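You operate a simulated robot arm through the tools that you are given. There is no shell and no other tool. Be economical: measure what you need, move in short steps, check, and stop when the job is done.

You are at the controls of a simulated robot arm. One attempt, no reset.

## Task
Set the disc with the purple band on the turning plate and turn it halfway round.
Fine: discs are in the upper chest drawer; shut it; pink lever locked to load, free to turn, locked again.
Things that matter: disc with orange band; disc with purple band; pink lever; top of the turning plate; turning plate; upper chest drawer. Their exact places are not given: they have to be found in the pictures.

The check looks at the end state, three seconds after you hand in, the way a careful person would. Anything else that was tipped, shoved, dropped, spilled or broken makes it a failure.

## Robot
A 7-joint arm with a two-finger parallel gripper on a trunk, on a base that drives. Base frame: it is fixed to the floor where the robot stands at the start and does not move with it; the origin is under the middle of the robot, x ahead of it, y to its left, z up; the surface under the hand at the start is at about z = 0.85. Units: m, degrees, N and s.
With the tool pointing down near the work surface it reaches from about 0.36 to 0.9 m from the robot's upright axis, wherever it stands. Its first joint turns from -115.0 to 115.0 degrees. Places, roughly: pink lever [0.5, 0.1, 0.9]; top of the turning plate [0.6, -0.1, 0.9]; turning plate [0.5, -0.1, 0.9]; upper chest drawer [0.5, 0.3, 0.9]. Payload 3.91 kg.
Tool frame: the origin (TCP) lies between the finger pads and is the grasp point; the fingertips stand 0.03 m ahead of it; z points along the fingers, y is the line along which they close. The gripper opens to 0.11 m. The fingers are 0.02 m wide and 0.01 m thick; the gripper's body (0.048 by 0.112 m) begins 0.055 m behind the TCP.
Orientation is that of the tool frame in the base frame, as a unit quaternion [x, y, z, w]. With the fingers straight down and closing along the base's y, the tool's x points along the base's -x, its y along +y and its z along -z.

## Interface
- The arm moves only by the tool send_rows. Its argument "deltas" is a list of rows, each a list of 7 numbers: the shift along the base's x, y, z in m, then the turn, a rotation vector about the base's x, y, z in degrees, then the closure in counts, from 0 (fully open) to 255 (shut). In form: [[tx, ty, tz, wx, wy, wz, hand], ...]. A call has 1 to 20 rows; each row shifts and turns the commanded pose from where the row before left it. Rows are played at 5 a second. More than 0.05 m and 8.6 degrees between two rows, or a gripper value outside its range, and nothing of the call is played. Where a pose cannot be reached the arm comes as near as it can. A force on the tool above 90 N (or 10 N above the force at the start of the call, whichever is more), or a blocked arm, ends the call early, and 0.2 s more pass. Each finger travels about 0.153 m/s and halts on what it meets, pressing with about 29 N; the grip force reading is that of the motor and also rises with nothing between the fingers. The clock runs only during rows and for 0.2 s after the last one: add rows that do not move to give the fingers time. It gives the time, the measured TCP pose, the force on the tool (base axes), the opening and the grip force at its end, in the units of the frame above (readings bear some noise), with the torque about the TCP (base axes, N m) and any sound that the robot's microphone picked up.
- Cameras (640 x 400 px; columns grow to the right, rows downward): "scene" is now at [0.2345, 0.1863, 1.1664]; the picture's right is [-0.18, -0.98, 0.00], its down [-0.30, 0.06, -0.95] and it looks along [0.94, -0.17, -0.31] (base axes); focal length 214 px, centre (320, 200). "wrist" rides on the gripper at [0.073, 0.017, -0.103] in the tool frame; the picture's right is [-0.23, 0.97, 0.00], its down [-0.76, -0.18, -0.62] and it looks along [-0.61, -0.14, 0.78] (tool axes); focal length 222 px, centre (320, 200).
- camera(camera): a new picture of that camera. No time passes.
- move_column(by): slides the trunk up (or, below 0, down) by that many m; the arm and the scene camera ride with it, the base frame stays. It gives what a move gives, with no picture.
- steer(legs): drives the robot by 1 to 6 legs, each [ahead, left, turn to the left] in m, m and degrees, along the robot's own axes; the way and the turn of a leg run together, so that a leg with both is an arc; at most 1.5 m and 180 degrees a leg. The arm and the cameras ride along, it lands a little off, and it stops where it bumps. It gives what a move gives.
- turn_head(pan, tilt): turns the head with the scene camera to pan (to the left, within 80 degrees either way) and tilt (down, from -29 to 69), counted from straight ahead of the robot. It gives what a move gives.
- measure_at(camera, pixels): for up to 12 pixels [column, row] of the newest picture of that camera ("zoom" is the newest enlarged one), the place [x, y, z] in the base frame of the surface seen there, good to about 0.003 m. No time passes.
- enlarge(camera, box): a new picture of the part [left, top, right, bottom] of that camera's present view, enlarged. No time passes.
- finish_job(): hands the job in; it is judged then, once.

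Go step by step. Measure first, check grasps and placings, and put right what went wrong. The budget is 80 turns and 68 pictures, counting those below and the enlarged ones. Unless the task says otherwise, let go and move clear before handing in, and close with one line.

The tools are called as a command line: name --pt "numbers of a row" for each row, then --argument value for the rest, lists and objects as JSON in quotes. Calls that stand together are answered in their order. send_rows: Moves the arm, as the interface text tells. Its arguments: {"type":"object","properties":{"deltas":{"type":"array","items":{"type":"array","items":{"type":"number"}}}},"required":["deltas"]} The other tools are called the same way: move_column (by) slides the trunk up or down; steer (legs) drives the base; turn_head (pan, tilt) turns the head that bears the scene camera; camera (camera) takes a picture; measure_at (camera, pixels) gives the place of the surface under pixels of a picture; enlarge (camera, box) takes an enlarged picture of a part of a camera's view; finish_job () hands the job in.

At the start:

```text
clock: 0.0
position: [0.4705, 0.1985, 1.2344]
orientation: [0.001, 1.0, -0.001, 0.0]
wrist_force: [-0.8, 0.3, 0.1]
wrist_torque: [0.0, 0.01, -0.01]
finger_gap: 0.1098
finger_force: 0.0
trunk travel left (down, up): [-0.475, 0.515]
robot x, y, heading: [0.0011, 0.0013, 0.1]
head pan, tilt: [-10.3, 17.9]
```

scene: 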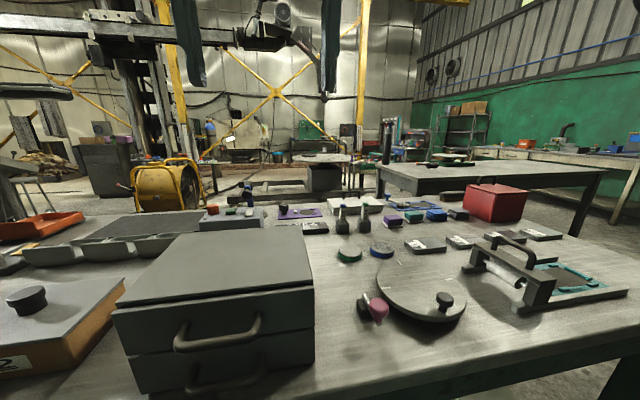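
wrist: 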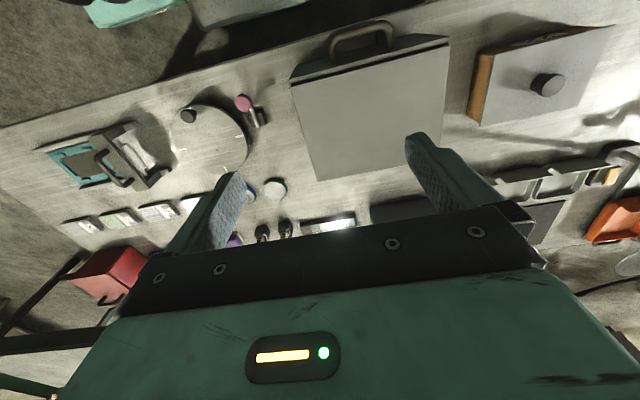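

The scene shows the chest with two drawers (handle at 220,330), the round plate with a knob (443,300) and the pink lever (375,308). I'll enlarge both and measure.

enlarge --camera "scene" --box '[330, 220, 490, 340]'

measure_at --camera "scene" --pixels '[[180, 336], [215, 343], [259, 322], [117, 308], [312, 290], [145, 320], [300, 305], [380, 312], [363, 300], [443, 299], [420, 270], [200, 270]]'

enlarge --camera "wrist" --box '[160, 60, 320, 180]'

measure_at --camera "wrist" --pixels '[[332, 50], [360, 25], [388, 40], [291, 82], [448, 40], [243, 102], [256, 118], [188, 116], [215, 145], [170, 140], [249, 150], [210, 172]]'

```text
3.33 times, centred on (410, 280) of scene
```

zoom: 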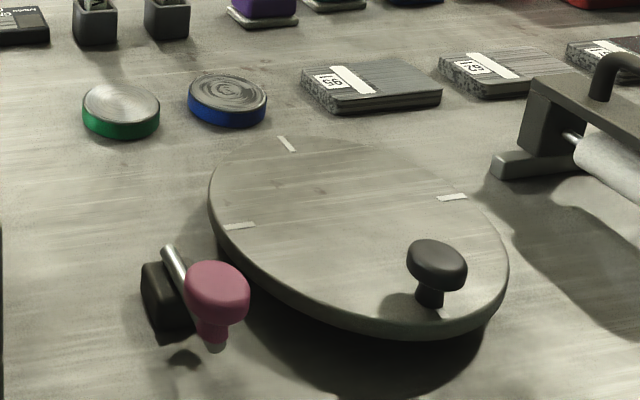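

```text
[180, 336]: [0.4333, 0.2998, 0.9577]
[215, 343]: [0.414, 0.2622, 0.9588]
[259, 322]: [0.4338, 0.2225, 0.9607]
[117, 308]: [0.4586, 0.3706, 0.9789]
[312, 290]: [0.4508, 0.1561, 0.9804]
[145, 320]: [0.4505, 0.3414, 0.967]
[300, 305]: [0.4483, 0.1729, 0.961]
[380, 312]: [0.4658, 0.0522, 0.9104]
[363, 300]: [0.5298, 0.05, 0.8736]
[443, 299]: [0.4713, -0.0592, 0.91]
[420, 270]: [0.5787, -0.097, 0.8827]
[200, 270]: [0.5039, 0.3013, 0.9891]
```

```text
3.33 times, centred on (240, 120) of wrist
```

zoom: 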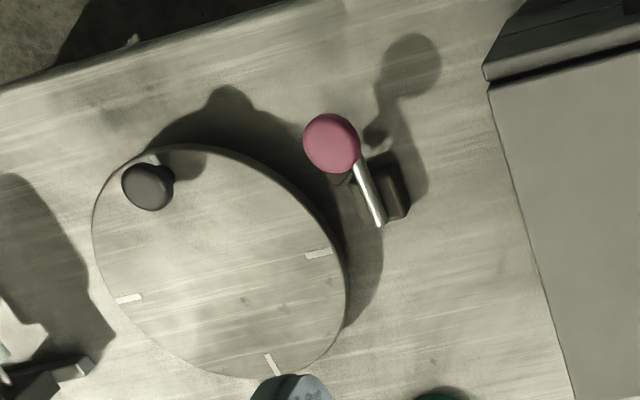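

```text
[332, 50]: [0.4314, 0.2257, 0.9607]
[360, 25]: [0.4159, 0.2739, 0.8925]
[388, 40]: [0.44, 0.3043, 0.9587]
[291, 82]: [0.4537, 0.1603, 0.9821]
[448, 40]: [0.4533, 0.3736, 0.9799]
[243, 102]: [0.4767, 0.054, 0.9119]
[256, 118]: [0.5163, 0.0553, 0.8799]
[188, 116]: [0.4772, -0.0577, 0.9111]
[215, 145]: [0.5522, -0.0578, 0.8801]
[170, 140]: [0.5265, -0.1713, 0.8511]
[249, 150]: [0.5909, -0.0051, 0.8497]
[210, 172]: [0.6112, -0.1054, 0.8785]
```

Plate top is at z≈0.88 and the knob at about (0.475,-0.06). I'll measure the marks on the plate and the lever more closely.

measure_at --camera "zoom" --pixels '[[148, 185], [318, 254], [272, 362], [130, 298], [153, 158], [332, 140], [360, 170], [378, 222], [395, 200], [375, 140], [220, 260], [345, 290]]'

turn_head --pan -20 --tilt 45

camera --camera "scene"

enlarge --camera "scene" --box '[290, 160, 410, 235]'

```text
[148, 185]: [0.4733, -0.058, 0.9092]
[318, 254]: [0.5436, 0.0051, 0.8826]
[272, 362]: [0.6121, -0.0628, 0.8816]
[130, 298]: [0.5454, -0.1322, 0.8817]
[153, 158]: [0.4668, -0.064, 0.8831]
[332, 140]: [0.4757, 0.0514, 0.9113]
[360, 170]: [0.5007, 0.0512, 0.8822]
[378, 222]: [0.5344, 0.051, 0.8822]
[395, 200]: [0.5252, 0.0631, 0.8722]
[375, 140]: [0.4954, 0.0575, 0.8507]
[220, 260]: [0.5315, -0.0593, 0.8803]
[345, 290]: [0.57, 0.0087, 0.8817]
```

```text
clock: 0.9
position: [0.4711, 0.1978, 1.2342]
orientation: [0.0, 1.0, 0.001, 0.0]
wrist_force: [0.5, 0.9, -0.3]
wrist_torque: [-0.02, 0.01, -0.01]
finger_gap: 0.11
finger_force: 0.0
trunk travel left (down, up): [-0.475, 0.515]
robot x, y, heading: [0.0029, -0.0034, -0.1]
head pan, tilt: [-20.0, 45.0]
```

```text
63 pictures are left
```

scene: 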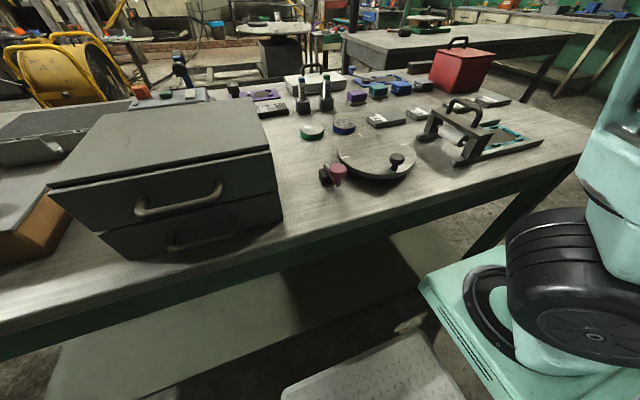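

```text
5.33 times, centred on (350, 198) of scene
```

zoom: 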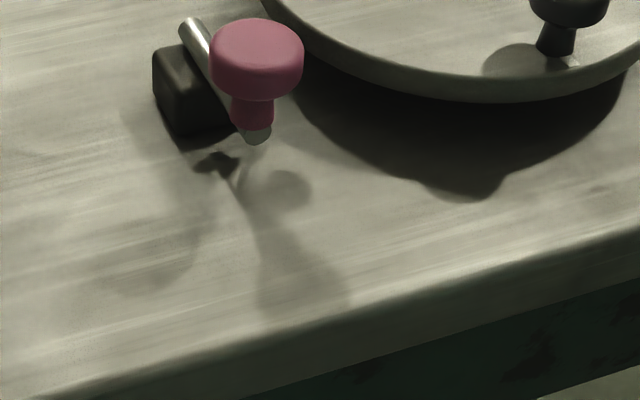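

The plate centre is about (0.541,-0.063) with radius 0.08. The lever rod lies along x with its knob at (0.475,0.051). I'll bring the wrist camera closer to read the lever.

send_rows --pt "0 -0.04 -0.03 0 0 0 0" --pt "0 -0.04 -0.03 0 0 0 0" --pt "0 -0.04 -0.03 0 0 0 0" --pt "0 -0.04 -0.03 0 0 0 0" --pt "0 0 0 0 0 0 0"

camera --camera "wrist"

turn_head --pan -12 --tilt 30

enlarge --camera "scene" --box '[320, 210, 440, 285]'

```text
clock: 2.1
position: [0.4698, 0.0398, 1.1109]
orientation: [0.001, 1.0, 0.0, 0.0]
wrist_force: [0.4, 0.3, 0.4]
wrist_torque: [-0.01, -0.02, -0.01]
finger_gap: 0.1097
finger_force: 0.1
trunk travel left (down, up): [-0.475, 0.515]
robot x, y, heading: [0.0021, -0.0008, -0.1]
head pan, tilt: [-20.0, 45.0]
```

```text
61 pictures are left
```

wrist: 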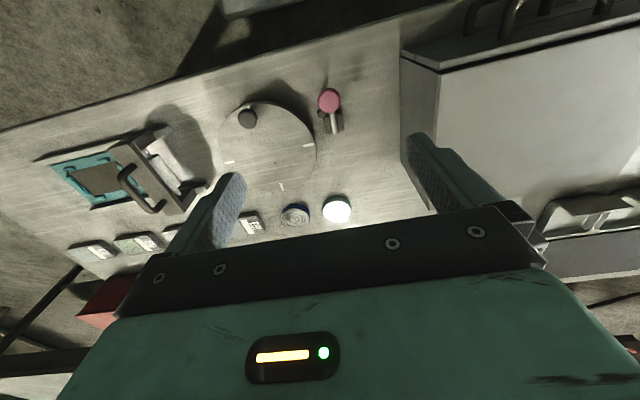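

```text
clock: 2.9
position: [0.4696, 0.0407, 1.1134]
orientation: [0.001, 1.0, 0.0, 0.0]
wrist_force: [-0.3, -0.3, 0.2]
wrist_torque: [0.0, 0.0, 0.02]
finger_gap: 0.1099
finger_force: 0.0
trunk travel left (down, up): [-0.475, 0.515]
robot x, y, heading: [-0.0013, -0.0048, 0.1]
head pan, tilt: [-12.0, 30.0]
```

```text
5.33 times, centred on (380, 248) of scene
```

zoom: 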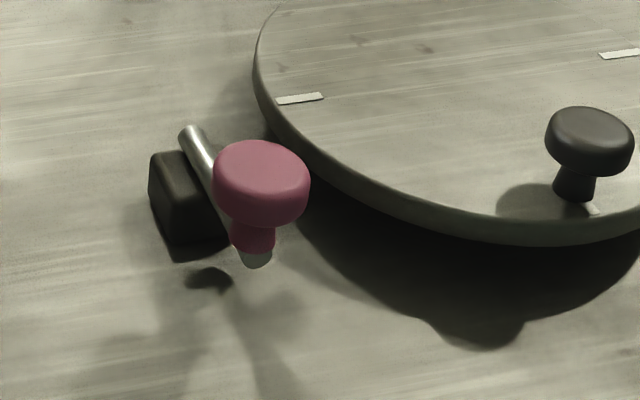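

enlarge --camera "wrist" --box '[270, 60, 390, 140]'

measure_at --camera "zoom" --pixels '[[320, 200], [310, 190], [330, 350], [340, 300]]'

```text
5.00 times, centred on (330, 100) of wrist
```

zoom: 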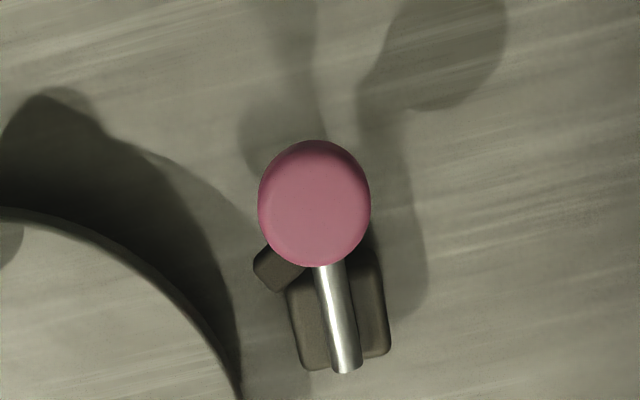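

```text
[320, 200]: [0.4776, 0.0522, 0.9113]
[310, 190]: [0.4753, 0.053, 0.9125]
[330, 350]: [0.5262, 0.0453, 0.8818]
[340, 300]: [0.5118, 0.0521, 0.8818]
```

measure_at --camera "zoom" --pixels '[[278, 268], [262, 268], [290, 275], [270, 285], [305, 350], [375, 335], [380, 260], [345, 368], [300, 290]]'

turn_head --pan 12 --tilt 35

camera --camera "scene"

```text
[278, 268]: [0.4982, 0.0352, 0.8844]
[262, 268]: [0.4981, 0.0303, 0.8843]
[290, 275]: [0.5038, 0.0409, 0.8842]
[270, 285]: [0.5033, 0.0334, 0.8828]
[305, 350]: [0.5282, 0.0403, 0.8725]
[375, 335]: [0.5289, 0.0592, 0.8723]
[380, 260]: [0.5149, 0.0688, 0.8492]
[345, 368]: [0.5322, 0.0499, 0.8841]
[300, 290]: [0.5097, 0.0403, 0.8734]
```

```text
clock: 3.8
position: [0.4708, 0.0403, 1.1115]
orientation: [0.0, 1.0, 0.0, 0.001]
wrist_force: [-0.1, 0.3, -0.5]
wrist_torque: [0.02, -0.01, 0.01]
finger_gap: 0.1102
finger_force: 0.0
trunk travel left (down, up): [-0.475, 0.515]
robot x, y, heading: [0.001, 0.0009, 0.1]
head pan, tilt: [12.0, 35.0]
```

```text
58 pictures are left
```

scene: 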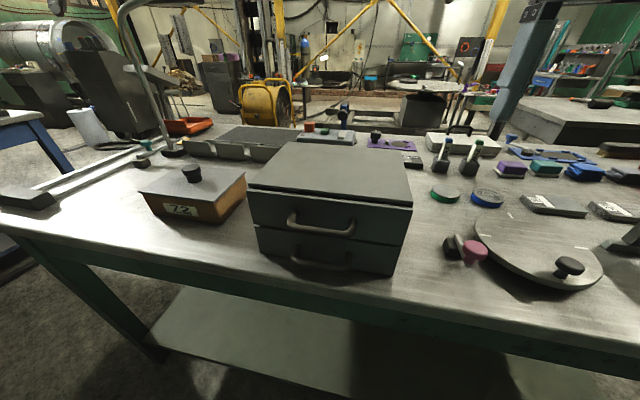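

The nub at (0.498,0.034,0.884) seems to be part of the lever's latch. I'll look at it from lower down.

send_rows --pt "-0.04 0 -0.03 0 0 0 0" --pt "-0.04 0 -0.04 0 0 0 0" --pt "-0.01 0 -0.04 0 0 0 0" --pt "0 0 -0.03 0 0 0 0" --pt "0 0 0 0 0 0 0"

camera --camera "wrist"

enlarge --camera "wrist" --box '[270, 100, 400, 200]'

```text
refused: row 2 steps farther than a row can; nothing moved
```

```text
57 pictures are left
```

wrist: 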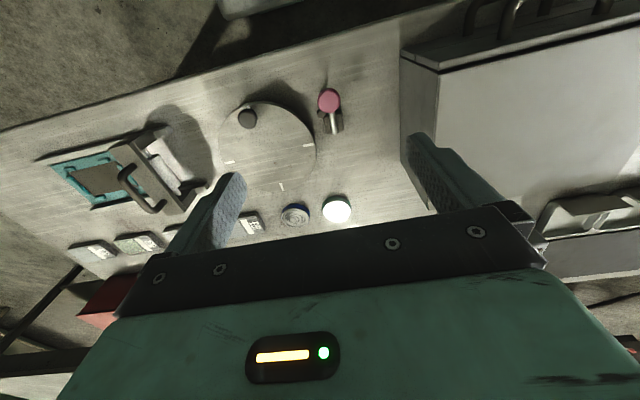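

```text
4.00 times, centred on (335, 150) of wrist
```

zoom: 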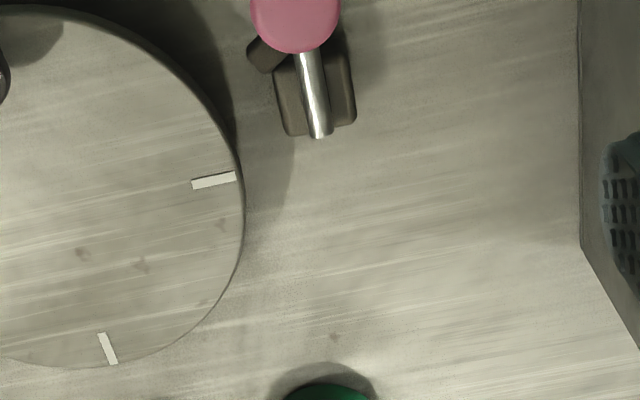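

send_rows --pt "-0.03 0 -0.03 0 0 0 0" --pt "-0.03 0 -0.03 0 0 0 0" --pt "-0.03 0 -0.03 0 0 0 0" --pt "0 0 -0.03 0 0 0 0" --pt "0 0 0 0 0 0 0"

enlarge --camera "wrist" --box '[220, 100, 420, 220]'

```text
clock: 5.0
position: [0.4073, 0.0497, 0.9746]
orientation: [0.0, 1.0, 0.0, 0.0]
wrist_force: [-0.2, -0.7, -1.0]
wrist_torque: [0.0, -0.01, 0.02]
finger_gap: 0.1101
finger_force: 0.2
out of reach, approached as far as the arm can: row 2, 3
trunk travel left (down, up): [-0.475, 0.515]
robot x, y, heading: [0.0011, -0.002, 0.2]
head pan, tilt: [12.0, 35.0]
```

```text
3.20 times, centred on (320, 160) of wrist
```

zoom: 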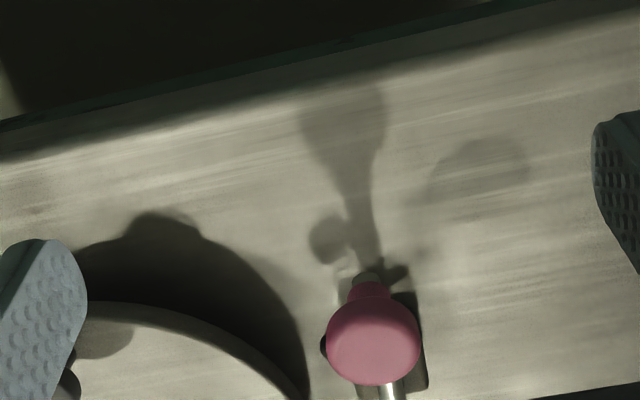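

The knob hides the latch from this spot. I'll back the base up 0.2 m, which the drawer needs anyway, and look again.

steer --legs '[[-0.2, 0, 0]]'

send_rows --pt "0.03 0.02 0.0 0 0 0 0" --pt "0.03 0 0 0 0 0 0" --pt "0.03 0 0 0 0 0 0" --pt "0 0 0 0 0 0 0"

camera --camera "wrist"

enlarge --camera "wrist" --box '[220, 100, 420, 220]'

```text
clock: 6.6
position: [0.2064, 0.0512, 0.9762]
orientation: [-0.001, 1.0, -0.001, 0.0]
wrist_force: [0.2, -0.5, -0.6]
wrist_torque: [-0.01, 0.02, 0.01]
finger_gap: 0.1099
finger_force: 0.0
trunk travel left (down, up): [-0.475, 0.515]
robot x, y, heading: [-0.2004, -0.0035, 0.1]
head pan, tilt: [12.0, 35.0]
```

```text
clock: 7.6
position: [0.2985, 0.0741, 0.9738]
orientation: [-0.002, 1.0, -0.001, 0.0]
wrist_force: [-0.2, -0.5, 0.6]
wrist_torque: [0.0, -0.01, -0.01]
finger_gap: 0.1098
finger_force: 0.1
trunk travel left (down, up): [-0.475, 0.515]
robot x, y, heading: [-0.2015, 0.0005, 0.5]
head pan, tilt: [12.0, 35.0]
```

```text
54 pictures are left
```

wrist: 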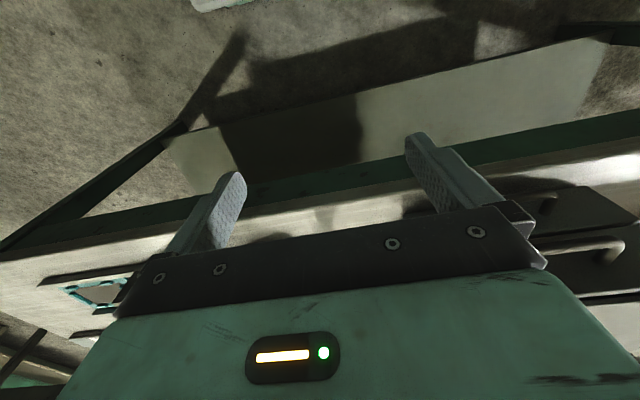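

```text
3.20 times, centred on (320, 160) of wrist
```

zoom: 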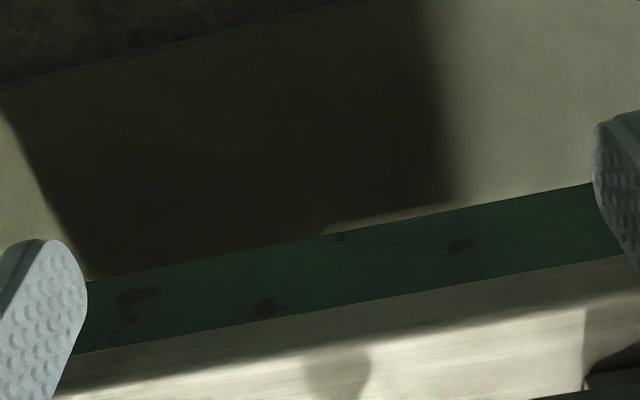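

turn_head --pan 3 --tilt 25

camera --camera "scene"

```text
clock: 8.3
position: [0.2979, 0.076, 0.9747]
orientation: [-0.001, 1.0, 0.0, 0.0]
wrist_force: [-0.7, 0.7, 0.7]
wrist_torque: [0.02, 0.02, 0.02]
finger_gap: 0.11
finger_force: 0.1
trunk travel left (down, up): [-0.475, 0.515]
robot x, y, heading: [-0.2036, -0.0024, 0.2]
head pan, tilt: [3.0, 25.0]
```

```text
52 pictures are left
```

scene: 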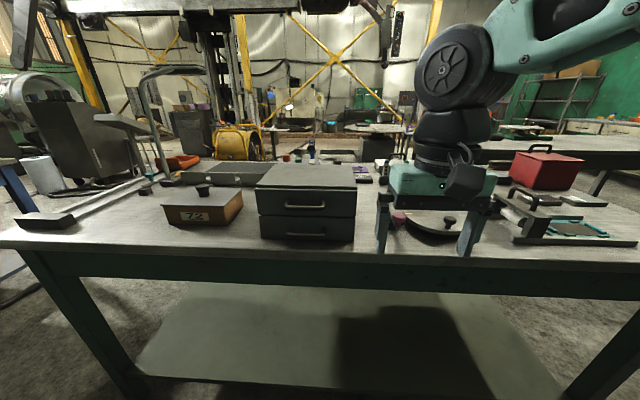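

Next is the drawer. I'll lift, turn the hand so it closes along x, and hover over the upper handle bar (0.415,0.262).

send_rows --pt "0.0117 0.0187 0.0105 0 0 8.5 0" --pt "0.0117 0.0187 0.0105 0 0 8.5 0" --pt "0.0117 0.0187 0.0105 0 0 8.5 0" --pt "0.0117 0.0187 0.0105 0 0 8.5 0" --pt "0.0117 0.0187 0.0105 0 0 8.5 0" --pt "0.0117 0.0187 0.0105 0 0 8.5 0" --pt "0.0117 0.0187 0.0105 0 0 8.5 0" --pt "0.0117 0.0187 0.0105 0 0 8.5 0" --pt "0.0117 0.0187 0.0105 0 0 8.5 0" --pt "0.0117 0.0187 0.0105 0 0 8.5 0" --pt "0 0 0 0 0 5 0" --pt "0 0 0 0 0 0 0"

turn_head --pan 12 --tilt 25

camera --camera "scene"

enlarge --camera "scene" --box '[250, 140, 450, 265]'

camera --camera "wrist"

```text
clock: 10.9
position: [0.4138, 0.2601, 1.082]
orientation: [0.709, -0.705, 0.0, 0.0]
wrist_force: [-0.4, -0.1, -0.6]
wrist_torque: [-0.04, 0.0, 0.0]
finger_gap: 0.1098
finger_force: 0.1
trunk travel left (down, up): [-0.475, 0.515]
robot x, y, heading: [-0.1988, -0.0004, 0.3]
head pan, tilt: [3.0, 25.0]
```

```text
clock: 11.6
position: [0.4132, 0.2576, 1.0837]
orientation: [0.708, -0.706, 0.0, 0.0]
wrist_force: [0.1, 0.6, 0.1]
wrist_torque: [-0.02, -0.01, 0.02]
finger_gap: 0.1104
finger_force: 0.1
trunk travel left (down, up): [-0.475, 0.515]
robot x, y, heading: [-0.1989, 0.0022, 0.3]
head pan, tilt: [12.0, 25.0]
```

```text
51 pictures are left
```

scene: 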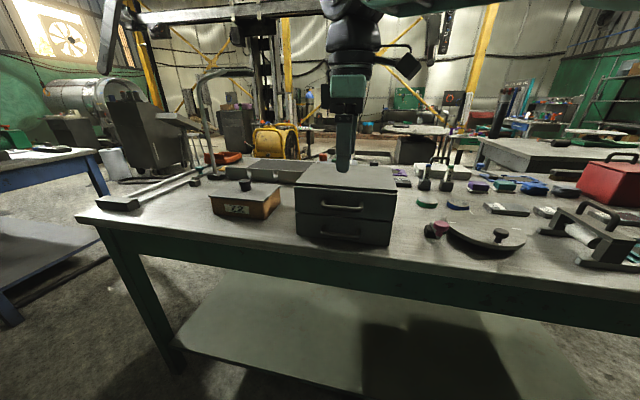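

```text
3.20 times, centred on (350, 202) of scene
```

zoom: 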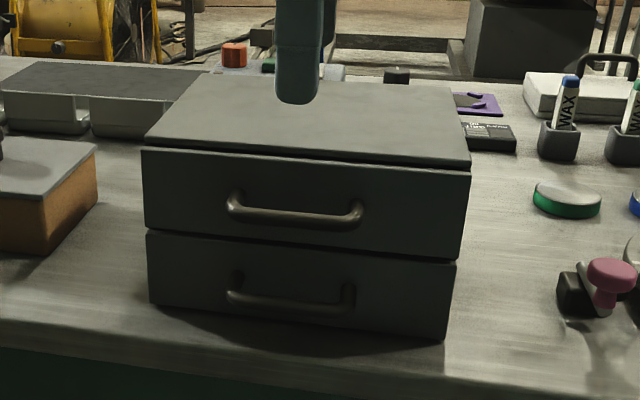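

```text
49 pictures are left
```

wrist: 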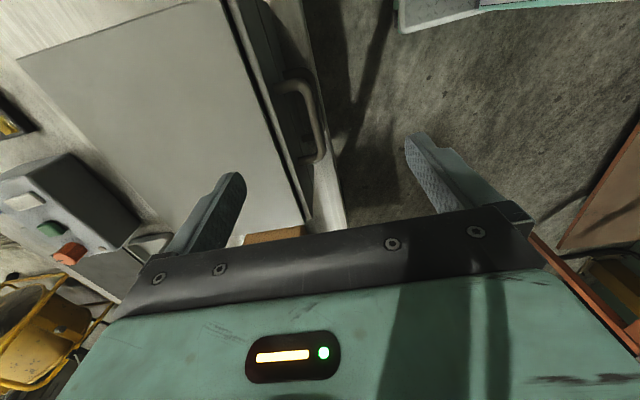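

Before lowering, I'll measure the bar and drawer front precisely in the zoom.

measure_at --camera "zoom" --pixels '[[296, 210], [296, 215], [296, 221], [260, 212], [330, 217], [296, 180], [296, 240], [150, 160], [460, 180], [236, 200], [455, 250], [350, 130]]'

measure_at --camera "wrist" --pixels '[[318, 125], [308, 110], [312, 112], [318, 110], [303, 88], [240, 60], [275, 150], [323, 150]]'

```text
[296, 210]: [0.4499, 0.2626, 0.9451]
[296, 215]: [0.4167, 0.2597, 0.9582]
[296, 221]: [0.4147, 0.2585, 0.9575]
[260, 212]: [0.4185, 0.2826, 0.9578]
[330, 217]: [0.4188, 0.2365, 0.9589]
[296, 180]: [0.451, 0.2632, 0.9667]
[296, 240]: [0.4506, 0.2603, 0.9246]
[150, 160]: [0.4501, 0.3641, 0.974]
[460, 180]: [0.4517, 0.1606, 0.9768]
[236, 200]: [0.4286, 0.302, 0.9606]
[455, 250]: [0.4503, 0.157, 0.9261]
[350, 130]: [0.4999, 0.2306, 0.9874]
```

```text
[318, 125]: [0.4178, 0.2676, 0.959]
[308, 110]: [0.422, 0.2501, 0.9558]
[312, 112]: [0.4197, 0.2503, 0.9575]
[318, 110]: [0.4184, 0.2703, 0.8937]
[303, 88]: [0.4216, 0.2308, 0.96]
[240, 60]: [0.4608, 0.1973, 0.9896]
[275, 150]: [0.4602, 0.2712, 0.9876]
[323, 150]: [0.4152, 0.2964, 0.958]
```

Bar centre is x≈0.4185, z≈0.956 and the drawer front is at x=0.45. I'll pre-close to about 0.028 m, then descend over the bar.

send_rows --pt "0.005 0.002 0 0 0 0 190" --pt "0 0 0 0 0 0 190" --pt "0 0 0 0 0 0 190" --pt "0 0 -0.025 0 0 0 190" --pt "0 0 -0.02 0 0 0 190"

enlarge --camera "wrist" --box '[220, 60, 420, 200]'

```text
clock: 12.8
position: [0.4176, 0.2599, 1.0361]
orientation: [0.708, -0.706, 0.001, 0.0]
wrist_force: [-0.1, -0.4, 0.4]
wrist_torque: [-0.01, 0.0, 0.01]
finger_gap: 0.0282
finger_force: 0.1
trunk travel left (down, up): [-0.475, 0.515]
robot x, y, heading: [-0.202, -0.0015, 0.4]
head pan, tilt: [12.0, 25.0]
```

```text
2.86 times, centred on (320, 130) of wrist
```

zoom: 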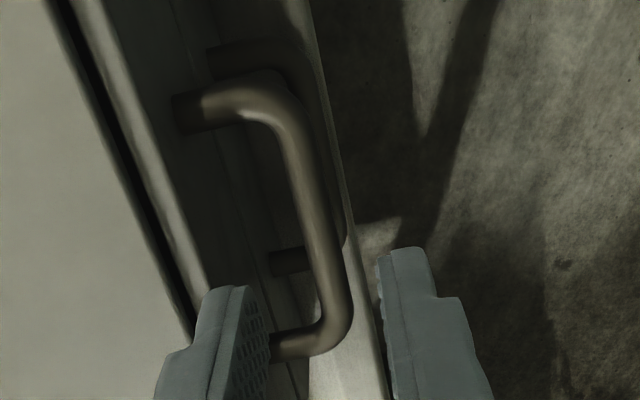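

The fingers straddle the bar, so I'll descend and close on it.

send_rows --pt "0.001 0 -0.026 0 0 0 190" --pt "0 0 -0.026 0 0 0 190" --pt "0 0 -0.026 0 0 0 190" --pt "0 0 0 0 0 0 255" --pt "0 0 0 0 0 0 255" --pt "0 0 0 0 0 0 255"

```text
clock: 14.2
position: [0.4184, 0.2598, 0.9581]
orientation: [0.709, -0.705, 0.001, -0.001]
wrist_force: [2.5, 0.0, 4.6]
wrist_torque: [0.56, -0.08, -0.99]
finger_gap: 0.0107
finger_force: 44.8
trunk travel left (down, up): [-0.475, 0.515]
robot x, y, heading: [-0.2023, 0.0004, 0.6]
head pan, tilt: [12.0, 25.0]
```

Gripped (gap 0.0107). I'll pull the drawer open along -x.

send_rows --pt "-0.01 0 0 0 0 0 255" --pt "-0.02 0 0 0 0 0 255" --pt "-0.02 0 0 0 0 0 255" --pt "-0.02 0 0 0 0 0 255" --pt "-0.02 0 0 0 0 0 255" --pt "-0.02 0 0 0 0 0 255" --pt "-0.02 0 0 0 0 0 255" --pt "0 0 0 0 0 0 255"

camera --camera "scene"

enlarge --camera "scene" --box '[250, 140, 450, 265]'

```text
clock: 16.0
position: [0.2952, 0.2595, 0.9593]
orientation: [-0.706, 0.708, -0.001, 0.004]
wrist_force: [44.8, 19.2, 5.3]
wrist_torque: [0.07, -0.25, -0.88]
finger_gap: 0.011
finger_force: 44.3
trunk travel left (down, up): [-0.475, 0.515]
robot x, y, heading: [-0.1983, -0.0002, 0.4]
head pan, tilt: [12.0, 25.0]
```

```text
47 pictures are left
```

scene: 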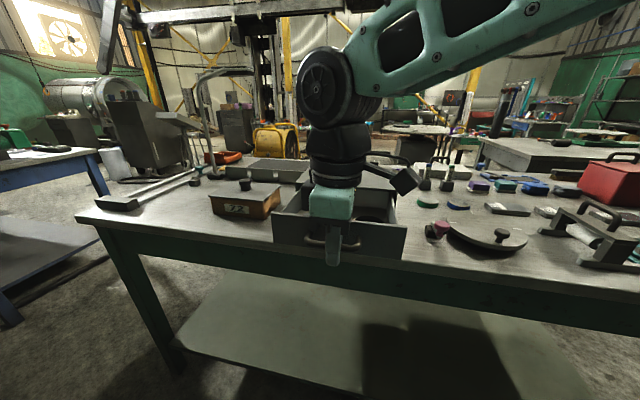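

```text
3.20 times, centred on (350, 202) of scene
```

zoom: 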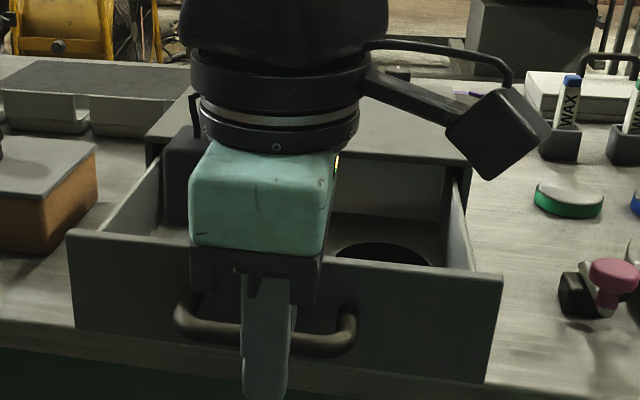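

The drawer is out about 0.12 m, at or near its stop. I'll relax the pull, release and rise for a look inside.

send_rows --pt "0.006 0 0 0 0 0 255" --pt "0 0 0 0 0 0 190" --pt "0 0 0 0 0 0 190" --pt "0 0 0.03 0 0 0 190" --pt "0 0 0.04 0 0 0 190" --pt "0 -0.02 0.045 0 0 0 190" --pt "0 -0.03 0.04 0 0 0 0" --pt "0 -0.02 0.04 0 0 0 0" --pt "0 0 0 0 0 0 0"

camera --camera "wrist"

enlarge --camera "scene" --box '[250, 140, 450, 265]'

```text
clock: 18.0
position: [0.2975, 0.192, 1.1532]
orientation: [0.708, -0.706, 0.0, 0.0]
wrist_force: [0.4, 0.7, 0.0]
wrist_torque: [-0.04, 0.05, -0.02]
finger_gap: 0.1101
finger_force: 0.1
trunk travel left (down, up): [-0.475, 0.515]
robot x, y, heading: [-0.202, -0.0034, 0.4]
head pan, tilt: [12.0, 25.0]
```

```text
45 pictures are left
```

wrist: 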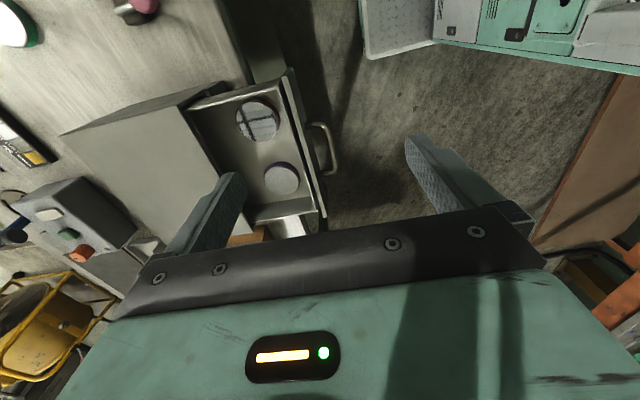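

```text
3.20 times, centred on (350, 202) of scene
```

zoom: 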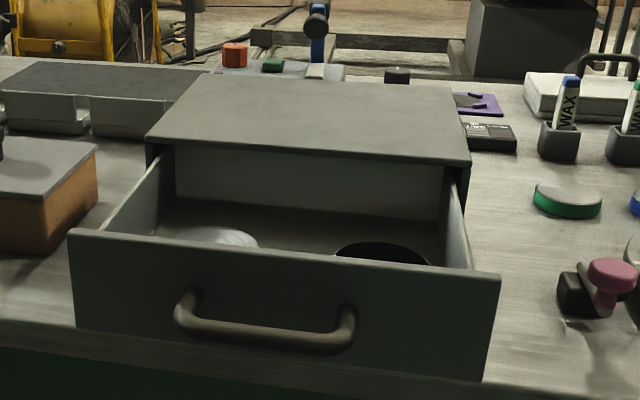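

Two discs show at (257,120) and (281,178) in the wrist view. I'll zoom in to read the bands.

enlarge --camera "wrist" --box '[210, 80, 330, 215]'

measure_at --camera "wrist" --pixels '[[257, 102], [257, 137], [237, 120], [277, 120], [257, 120], [281, 164], [281, 192], [265, 178], [298, 178], [281, 178], [230, 150], [292, 130]]'

```text
2.96 times, centred on (270, 148) of wrist
```

zoom: 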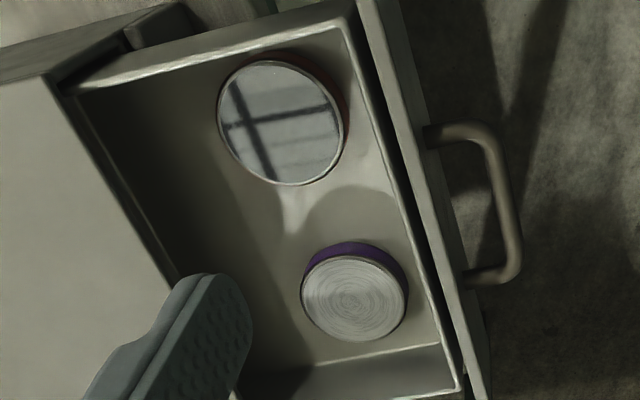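

```text
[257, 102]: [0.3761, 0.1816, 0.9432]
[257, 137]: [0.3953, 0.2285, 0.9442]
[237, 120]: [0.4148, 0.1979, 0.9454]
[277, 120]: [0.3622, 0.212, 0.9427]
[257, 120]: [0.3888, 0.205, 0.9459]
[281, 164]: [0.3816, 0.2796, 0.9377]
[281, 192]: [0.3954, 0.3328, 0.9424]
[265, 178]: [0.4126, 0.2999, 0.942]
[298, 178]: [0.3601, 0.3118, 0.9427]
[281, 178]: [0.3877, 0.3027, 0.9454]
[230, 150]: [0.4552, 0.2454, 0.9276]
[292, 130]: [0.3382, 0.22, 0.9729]
```

The purple band is on the +y disc. I'll measure its rim and the drawer walls for finger clearance.

measure_at --camera "zoom" --pixels '[[352, 300], [303, 300], [406, 305], [355, 260], [350, 340], [380, 200], [400, 240], [430, 320], [300, 370], [400, 352], [320, 225], [395, 180]]'

```text
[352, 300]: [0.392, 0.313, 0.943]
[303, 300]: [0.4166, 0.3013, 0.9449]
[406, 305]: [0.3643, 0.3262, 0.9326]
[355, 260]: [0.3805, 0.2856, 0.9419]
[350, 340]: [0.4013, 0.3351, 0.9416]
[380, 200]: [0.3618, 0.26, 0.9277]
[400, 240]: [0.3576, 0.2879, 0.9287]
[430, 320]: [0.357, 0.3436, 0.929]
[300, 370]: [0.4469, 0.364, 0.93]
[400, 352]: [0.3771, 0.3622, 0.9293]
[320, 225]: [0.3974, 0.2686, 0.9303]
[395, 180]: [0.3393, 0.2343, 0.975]
```

Closing along y leaves about 0.03 m of room at the side wall. I'll turn the hand back and hover over the purple disc at (0.389,0.309).

send_rows --pt "0.0083 0.0106 -0.0045 0 0 -8.2 0" --pt "0.0083 0.0106 -0.0045 0 0 -8.2 0" --pt "0.0083 0.0106 -0.0045 0 0 -8.2 0" --pt "0.0083 0.0106 -0.0045 0 0 -8.2 0" --pt "0.0083 0.0106 -0.0045 0 0 -8.2 0" --pt "0.0083 0.0106 -0.0045 0 0 -8.2 0" --pt "0.0083 0.0106 -0.0045 0 0 -8.2 0" --pt "0.0083 0.0106 -0.0045 0 0 -8.2 0" --pt "0.0083 0.0106 -0.0045 0 0 -8.2 0" --pt "0.0083 0.0106 -0.0045 0 0 -8.2 0" --pt "0.0083 0.0106 -0.0045 0 0 -8 0" --pt "0 0 0 0 0 0 0"

camera --camera "wrist"

enlarge --camera "wrist" --box '[220, 40, 420, 165]'

```text
clock: 20.6
position: [0.3874, 0.305, 1.1031]
orientation: [0.0, 1.0, 0.0, 0.0]
wrist_force: [0.9, 0.8, 0.3]
wrist_torque: [0.01, 0.0, 0.0]
finger_gap: 0.11
finger_force: 0.0
trunk travel left (down, up): [-0.475, 0.515]
robot x, y, heading: [-0.1958, 0.0, 0.1]
head pan, tilt: [12.0, 25.0]
```

```text
42 pictures are left
```

wrist: 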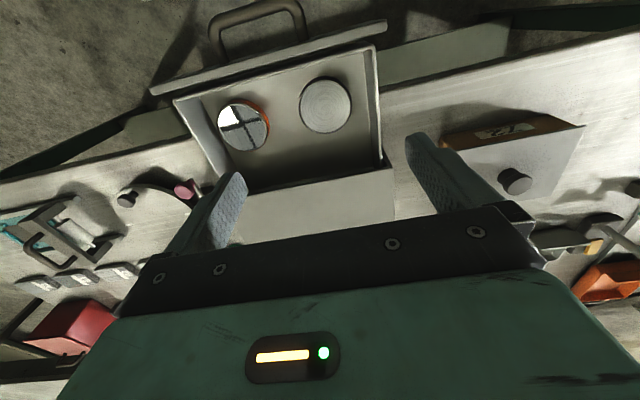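

```text
3.20 times, centred on (320, 102) of wrist
```

zoom: 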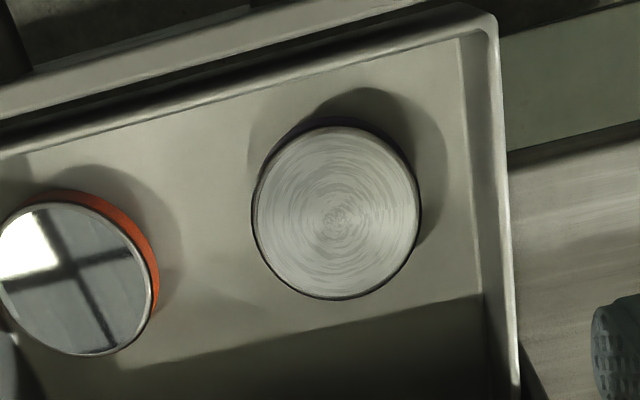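

measure_at --camera "zoom" --pixels '[[335, 212], [258, 225], [415, 205], [325, 130], [345, 294], [475, 200], [452, 42], [505, 200], [330, 60], [200, 180], [268, 170], [400, 255]]'

```text
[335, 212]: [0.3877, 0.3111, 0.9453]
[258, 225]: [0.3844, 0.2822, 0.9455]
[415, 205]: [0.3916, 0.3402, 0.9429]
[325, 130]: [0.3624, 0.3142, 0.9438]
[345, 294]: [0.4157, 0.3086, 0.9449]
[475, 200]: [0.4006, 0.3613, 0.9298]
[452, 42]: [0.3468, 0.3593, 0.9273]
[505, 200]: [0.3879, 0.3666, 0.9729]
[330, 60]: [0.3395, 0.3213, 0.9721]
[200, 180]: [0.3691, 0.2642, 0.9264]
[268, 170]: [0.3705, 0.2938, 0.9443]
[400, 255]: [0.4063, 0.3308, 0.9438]
```

The disc is centred at (0.3885,0.311), 0.057 m across, and the side wall is at y=0.361. I'll pre-open to 0.07 m and descend.

send_rows --pt "0.001 0.006 0 0 0 0 93" --pt "0 0 -0.03 0 0 0 93" --pt "0 0 -0.03 0 0 0 93" --pt "0 0 -0.03 0 0 0 93" --pt "0 0 -0.02 0 0 0 93" --pt "0 0 0 0 0 0 93"

camera --camera "wrist"

```text
clock: 22.0
position: [0.388, 0.3133, 0.9924]
orientation: [-0.002, 1.0, 0.0, -0.001]
wrist_force: [0.5, -0.4, -0.2]
wrist_torque: [-0.01, 0.02, -0.03]
finger_gap: 0.0699
finger_force: 0.1
trunk travel left (down, up): [-0.475, 0.515]
robot x, y, heading: [-0.2007, 0.0001, 0.1]
head pan, tilt: [12.0, 25.0]
```

```text
40 pictures are left
```

wrist: 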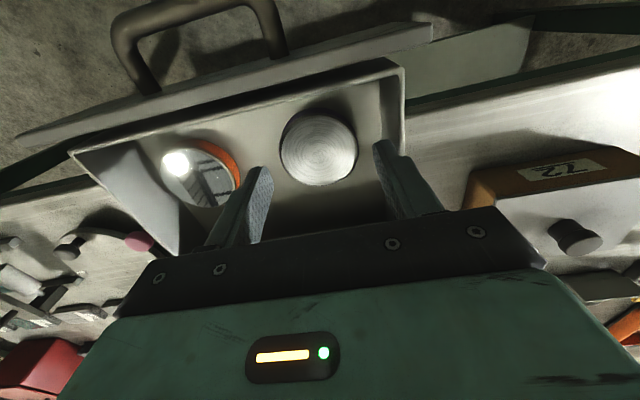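

The disc sits centrally between the fingers, so I'll descend the rest and grip.

send_rows --pt "0 -0.0015 -0.016 0 0 0 93" --pt "0 0 -0.015 0 0 0 93" --pt "0 0 0 0 0 0 93" --pt "0 0 0 0 0 0 150" --pt "0 0 0 0 0 0 200" --pt "0 0 0 0 0 0 200"

```text
clock: 23.4
position: [0.3874, 0.3115, 0.9605]
orientation: [-0.002, 1.0, 0.0, 0.0]
wrist_force: [1.3, -1.6, 0.4]
wrist_torque: [-0.16, -0.06, -0.01]
finger_gap: 0.0595
finger_force: 29.1
trunk travel left (down, up): [-0.475, 0.515]
robot x, y, heading: [-0.201, -0.002, 0.0]
head pan, tilt: [12.0, 25.0]
```

Gripped at 0.0595. The plate must be locked before loading, so I'll release the disc in place, rise, and deal with the lever first.

send_rows --pt "0 0 0 0 0 0 93" --pt "0 0 0 0 0 0 93" --pt "0 0 0.03 0 0 0 93" --pt "0 0 0.04 0 0 0 93" --pt "0 0 0.04 0 0 0 150" --pt "0 0 0.03 0 0 0 255" --pt "0 -0.04 0 0 0 0 255" --pt "0 -0.04 0 0 0 0 255"

enlarge --camera "scene" --box '[405, 205, 485, 255]'

enlarge --camera "scene" --box '[250, 120, 570, 320]'

```text
clock: 25.2
position: [0.3837, 0.2327, 1.1017]
orientation: [-0.003, 1.0, -0.001, 0.0]
wrist_force: [0.6, 0.5, 0.8]
wrist_torque: [-0.04, 0.01, 0.02]
finger_gap: 0.0001
finger_force: 29.0
trunk travel left (down, up): [-0.475, 0.515]
robot x, y, heading: [-0.2, -0.0041, -0.1]
head pan, tilt: [12.0, 25.0]
```

```text
8.00 times, centred on (445, 230) of scene
```

zoom: 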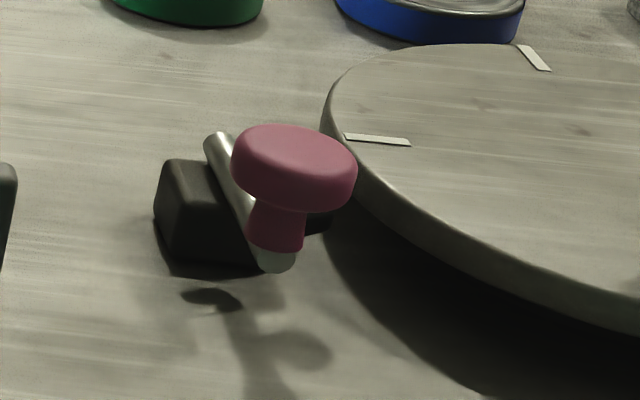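

```text
2.00 times, centred on (410, 220) of scene
```

zoom: 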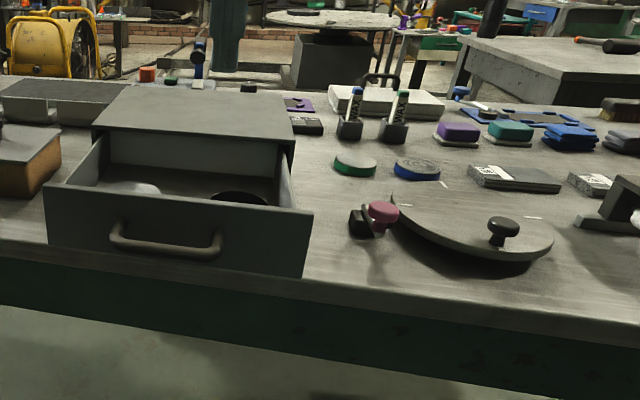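

The dark cam nub beside the lever points toward the plate but does not touch its rim, so the plate looks free now. Swinging the pink knob towards the plate should lock it. I'll bring the closed fingers to the knob's +y side.

send_rows --pt "0.0184 -0.0286 0 0 0 0 255" --pt "0.0184 -0.0286 0 0 0 0 255" --pt "0.0184 -0.0286 0 0 0 0 255" --pt "0.0184 -0.0286 0 0 0 0 255" --pt "0.0184 -0.0286 -0.02 0 0 0 255" --pt "0 0 -0.04 0 0 0 255" --pt "0 0 -0.04 0 0 0 255" --pt "0 0 -0.04 0 0 0 255" --pt "0 0 0 0 0 0 255"

enlarge --camera "scene" --box '[405, 185, 501, 245]'

enlarge --camera "wrist" --box '[220, 60, 420, 185]'

```text
clock: 27.2
position: [0.4789, 0.0886, 0.9613]
orientation: [-0.001, 1.0, 0.0, 0.0]
wrist_force: [0.0, -0.6, -0.9]
wrist_torque: [0.03, -0.02, -0.04]
finger_gap: 0.0001
finger_force: 29.4
trunk travel left (down, up): [-0.475, 0.515]
robot x, y, heading: [-0.2016, -0.0029, 0.1]
head pan, tilt: [12.0, 25.0]
```

```text
6.67 times, centred on (453, 215) of scene
```

zoom: 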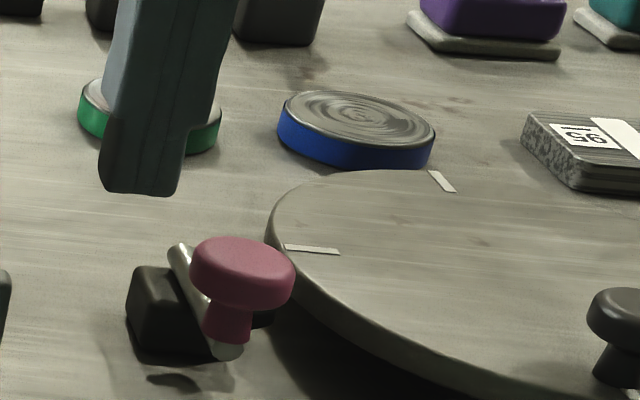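

```text
3.20 times, centred on (320, 122) of wrist
```

zoom: 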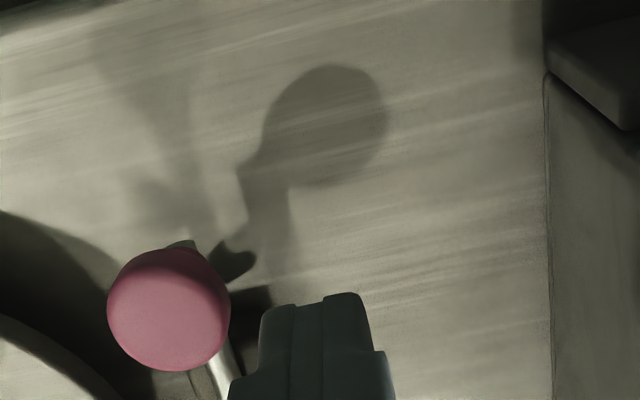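

I'll descend to knob height and push it towards -y in small steps.

send_rows --pt "0 0 -0.02 0 0 0 255" --pt "-0.002 0 -0.019 0 0 0 255" --pt "0 -0.01 0 0 0 0 255" --pt "0 -0.008 0 0 0 0 255" --pt "0 -0.008 0 0 0 0 255" --pt "0 -0.008 0 0 0 0 255" --pt "0 0 0 0 0 0 255"

enlarge --camera "scene" --box '[405, 185, 501, 245]'

```text
clock: 28.8
position: [0.4762, 0.0554, 0.9222]
orientation: [-0.002, 1.0, 0.0, -0.001]
wrist_force: [1.1, 0.0, 0.3]
wrist_torque: [-0.01, -0.01, 0.01]
finger_gap: 0.0
finger_force: 28.8
trunk travel left (down, up): [-0.475, 0.515]
robot x, y, heading: [-0.2018, -0.0011, 0.1]
head pan, tilt: [12.0, 25.0]
```

```text
6.67 times, centred on (453, 215) of scene
```

zoom: 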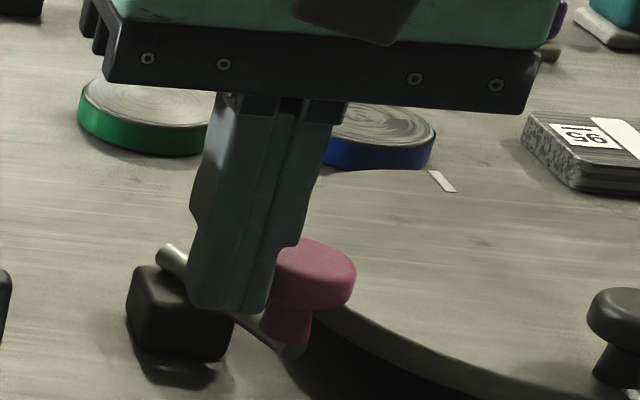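

The lever swings easily, with almost no force. I'll keep going until resistance or a click.

send_rows --pt "0 -0.007 0 0 0 0 255" --pt "0 -0.007 0 0 0 0 255" --pt "0.001 -0.006 0 0 0 0 255" --pt "0.001 -0.005 0 0 0 0 255" --pt "0.0 0 0 0 0 0 255"

enlarge --camera "scene" --box '[405, 185, 501, 245]'

```text
clock: 30.0
position: [0.4799, 0.0307, 0.9234]
orientation: [-0.003, 1.0, 0.0, 0.0]
wrist_force: [-0.3, -0.2, -1.0]
wrist_torque: [-0.05, 0.0, -0.02]
finger_gap: 0.0002
finger_force: 29.5
trunk travel left (down, up): [-0.475, 0.515]
robot x, y, heading: [-0.1988, -0.0035, 0.0]
head pan, tilt: [12.0, 25.0]
```

```text
6.67 times, centred on (453, 215) of scene
```

zoom: 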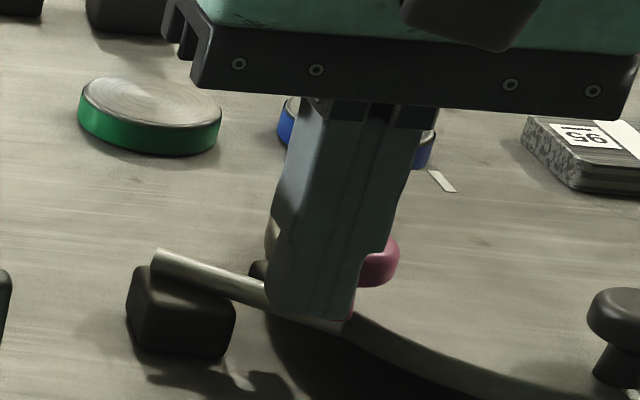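

send_rows --pt "0.002 -0.004 0 0 0 0 255" --pt "0.002 -0.004 0 0 0 0 255" --pt "0.002 -0.004 0 0 0 0 255" --pt "0.0 0 0 0 0 0 255"

enlarge --camera "scene" --box '[405, 185, 501, 245]'

```text
clock: 31.0
position: [0.4805, 0.0264, 0.9237]
orientation: [-0.007, 1.0, 0.003, -0.004]
wrist_force: [-34.7, 42.6, -9.8]
wrist_torque: [1.04, 0.87, 0.08]
finger_gap: 0.0
finger_force: 29.0
trunk travel left (down, up): [-0.475, 0.515]
robot x, y, heading: [-0.2042, 0.0008, 0.5]
head pan, tilt: [12.0, 25.0]
```

```text
6.67 times, centred on (453, 215) of scene
```

zoom: 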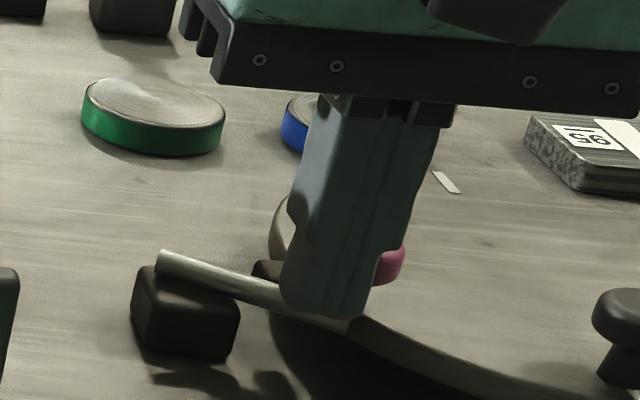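

Firm stop (about 55 N), so the lever is against its locked end. I'll back off, lift and check.

send_rows --pt "-0.008 0.012 0 0 0 0 255" --pt "-0.005 0.015 0.01 0 0 0 255" --pt "0 0.02 0.04 0 0 0 255" --pt "0 0.03 0.04 0 0 0 255" --pt "0 0.03 0.035 0 0 0 255" --pt "0 0 0 0 0 0 255"

enlarge --camera "scene" --box '[405, 185, 533, 265]'

measure_at --camera "zoom" --pixels '[[245, 220], [220, 262], [235, 232], [120, 228], [480, 255], [300, 190]]'

```text
clock: 32.4
position: [0.4701, 0.1256, 1.0513]
orientation: [-0.002, 1.0, 0.0, 0.001]
wrist_force: [0.1, -0.3, 0.4]
wrist_torque: [0.01, 0.0, 0.02]
finger_gap: 0.0
finger_force: 28.9
trunk travel left (down, up): [-0.475, 0.515]
robot x, y, heading: [-0.202, -0.001, 0.2]
head pan, tilt: [12.0, 25.0]
```

```text
5.00 times, centred on (469, 225) of scene
```

zoom: 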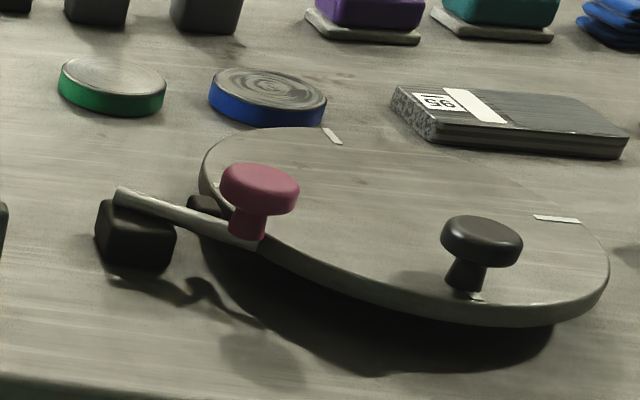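

```text
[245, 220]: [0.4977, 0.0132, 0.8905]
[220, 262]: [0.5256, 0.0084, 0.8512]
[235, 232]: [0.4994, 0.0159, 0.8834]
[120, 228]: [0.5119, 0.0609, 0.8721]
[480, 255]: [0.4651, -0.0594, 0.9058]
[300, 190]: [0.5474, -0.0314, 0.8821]
```

The cam nub now meets the rim with the knob at (0.498,0.013), so the plate is locked. Back to the purple disc.

send_rows --pt "0 0 0.04 0 0 0 255" --pt "-0.0137 0.031 0.003 0 0 0 93" --pt "-0.0137 0.031 0 0 0 0 93" --pt "-0.0137 0.031 0 0 0 0 93" --pt "-0.0137 0.031 0 0 0 0 93" --pt "-0.0137 0.031 0 0 0 0 93" --pt "-0.0137 0.031 0 0 0 0 93" --pt "0 0 -0.03 0 0 0 93" --pt "0 0 -0.04 0 0 0 93" --pt "0 0 -0.03 0 0 0 93" --pt "0 0 0 0 0 0 93"

camera --camera "wrist"

```text
clock: 34.8
position: [0.3884, 0.3089, 0.9923]
orientation: [-0.002, 1.0, 0.0, 0.001]
wrist_force: [-0.6, 0.1, 0.5]
wrist_torque: [0.0, -0.03, -0.01]
finger_gap: 0.07
finger_force: 0.1
trunk travel left (down, up): [-0.475, 0.515]
robot x, y, heading: [-0.1977, 0.0007, 0.0]
head pan, tilt: [12.0, 25.0]
```

```text
31 pictures are left
```

wrist: 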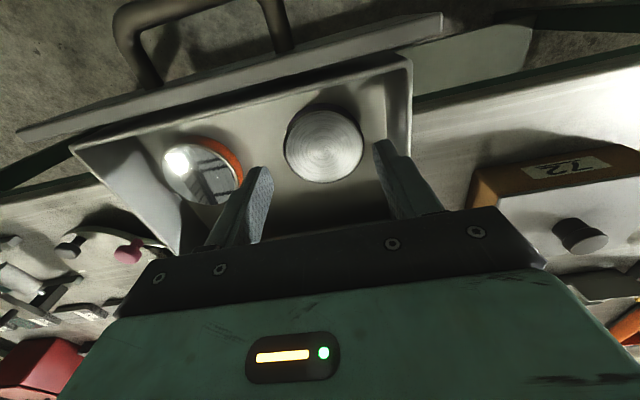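

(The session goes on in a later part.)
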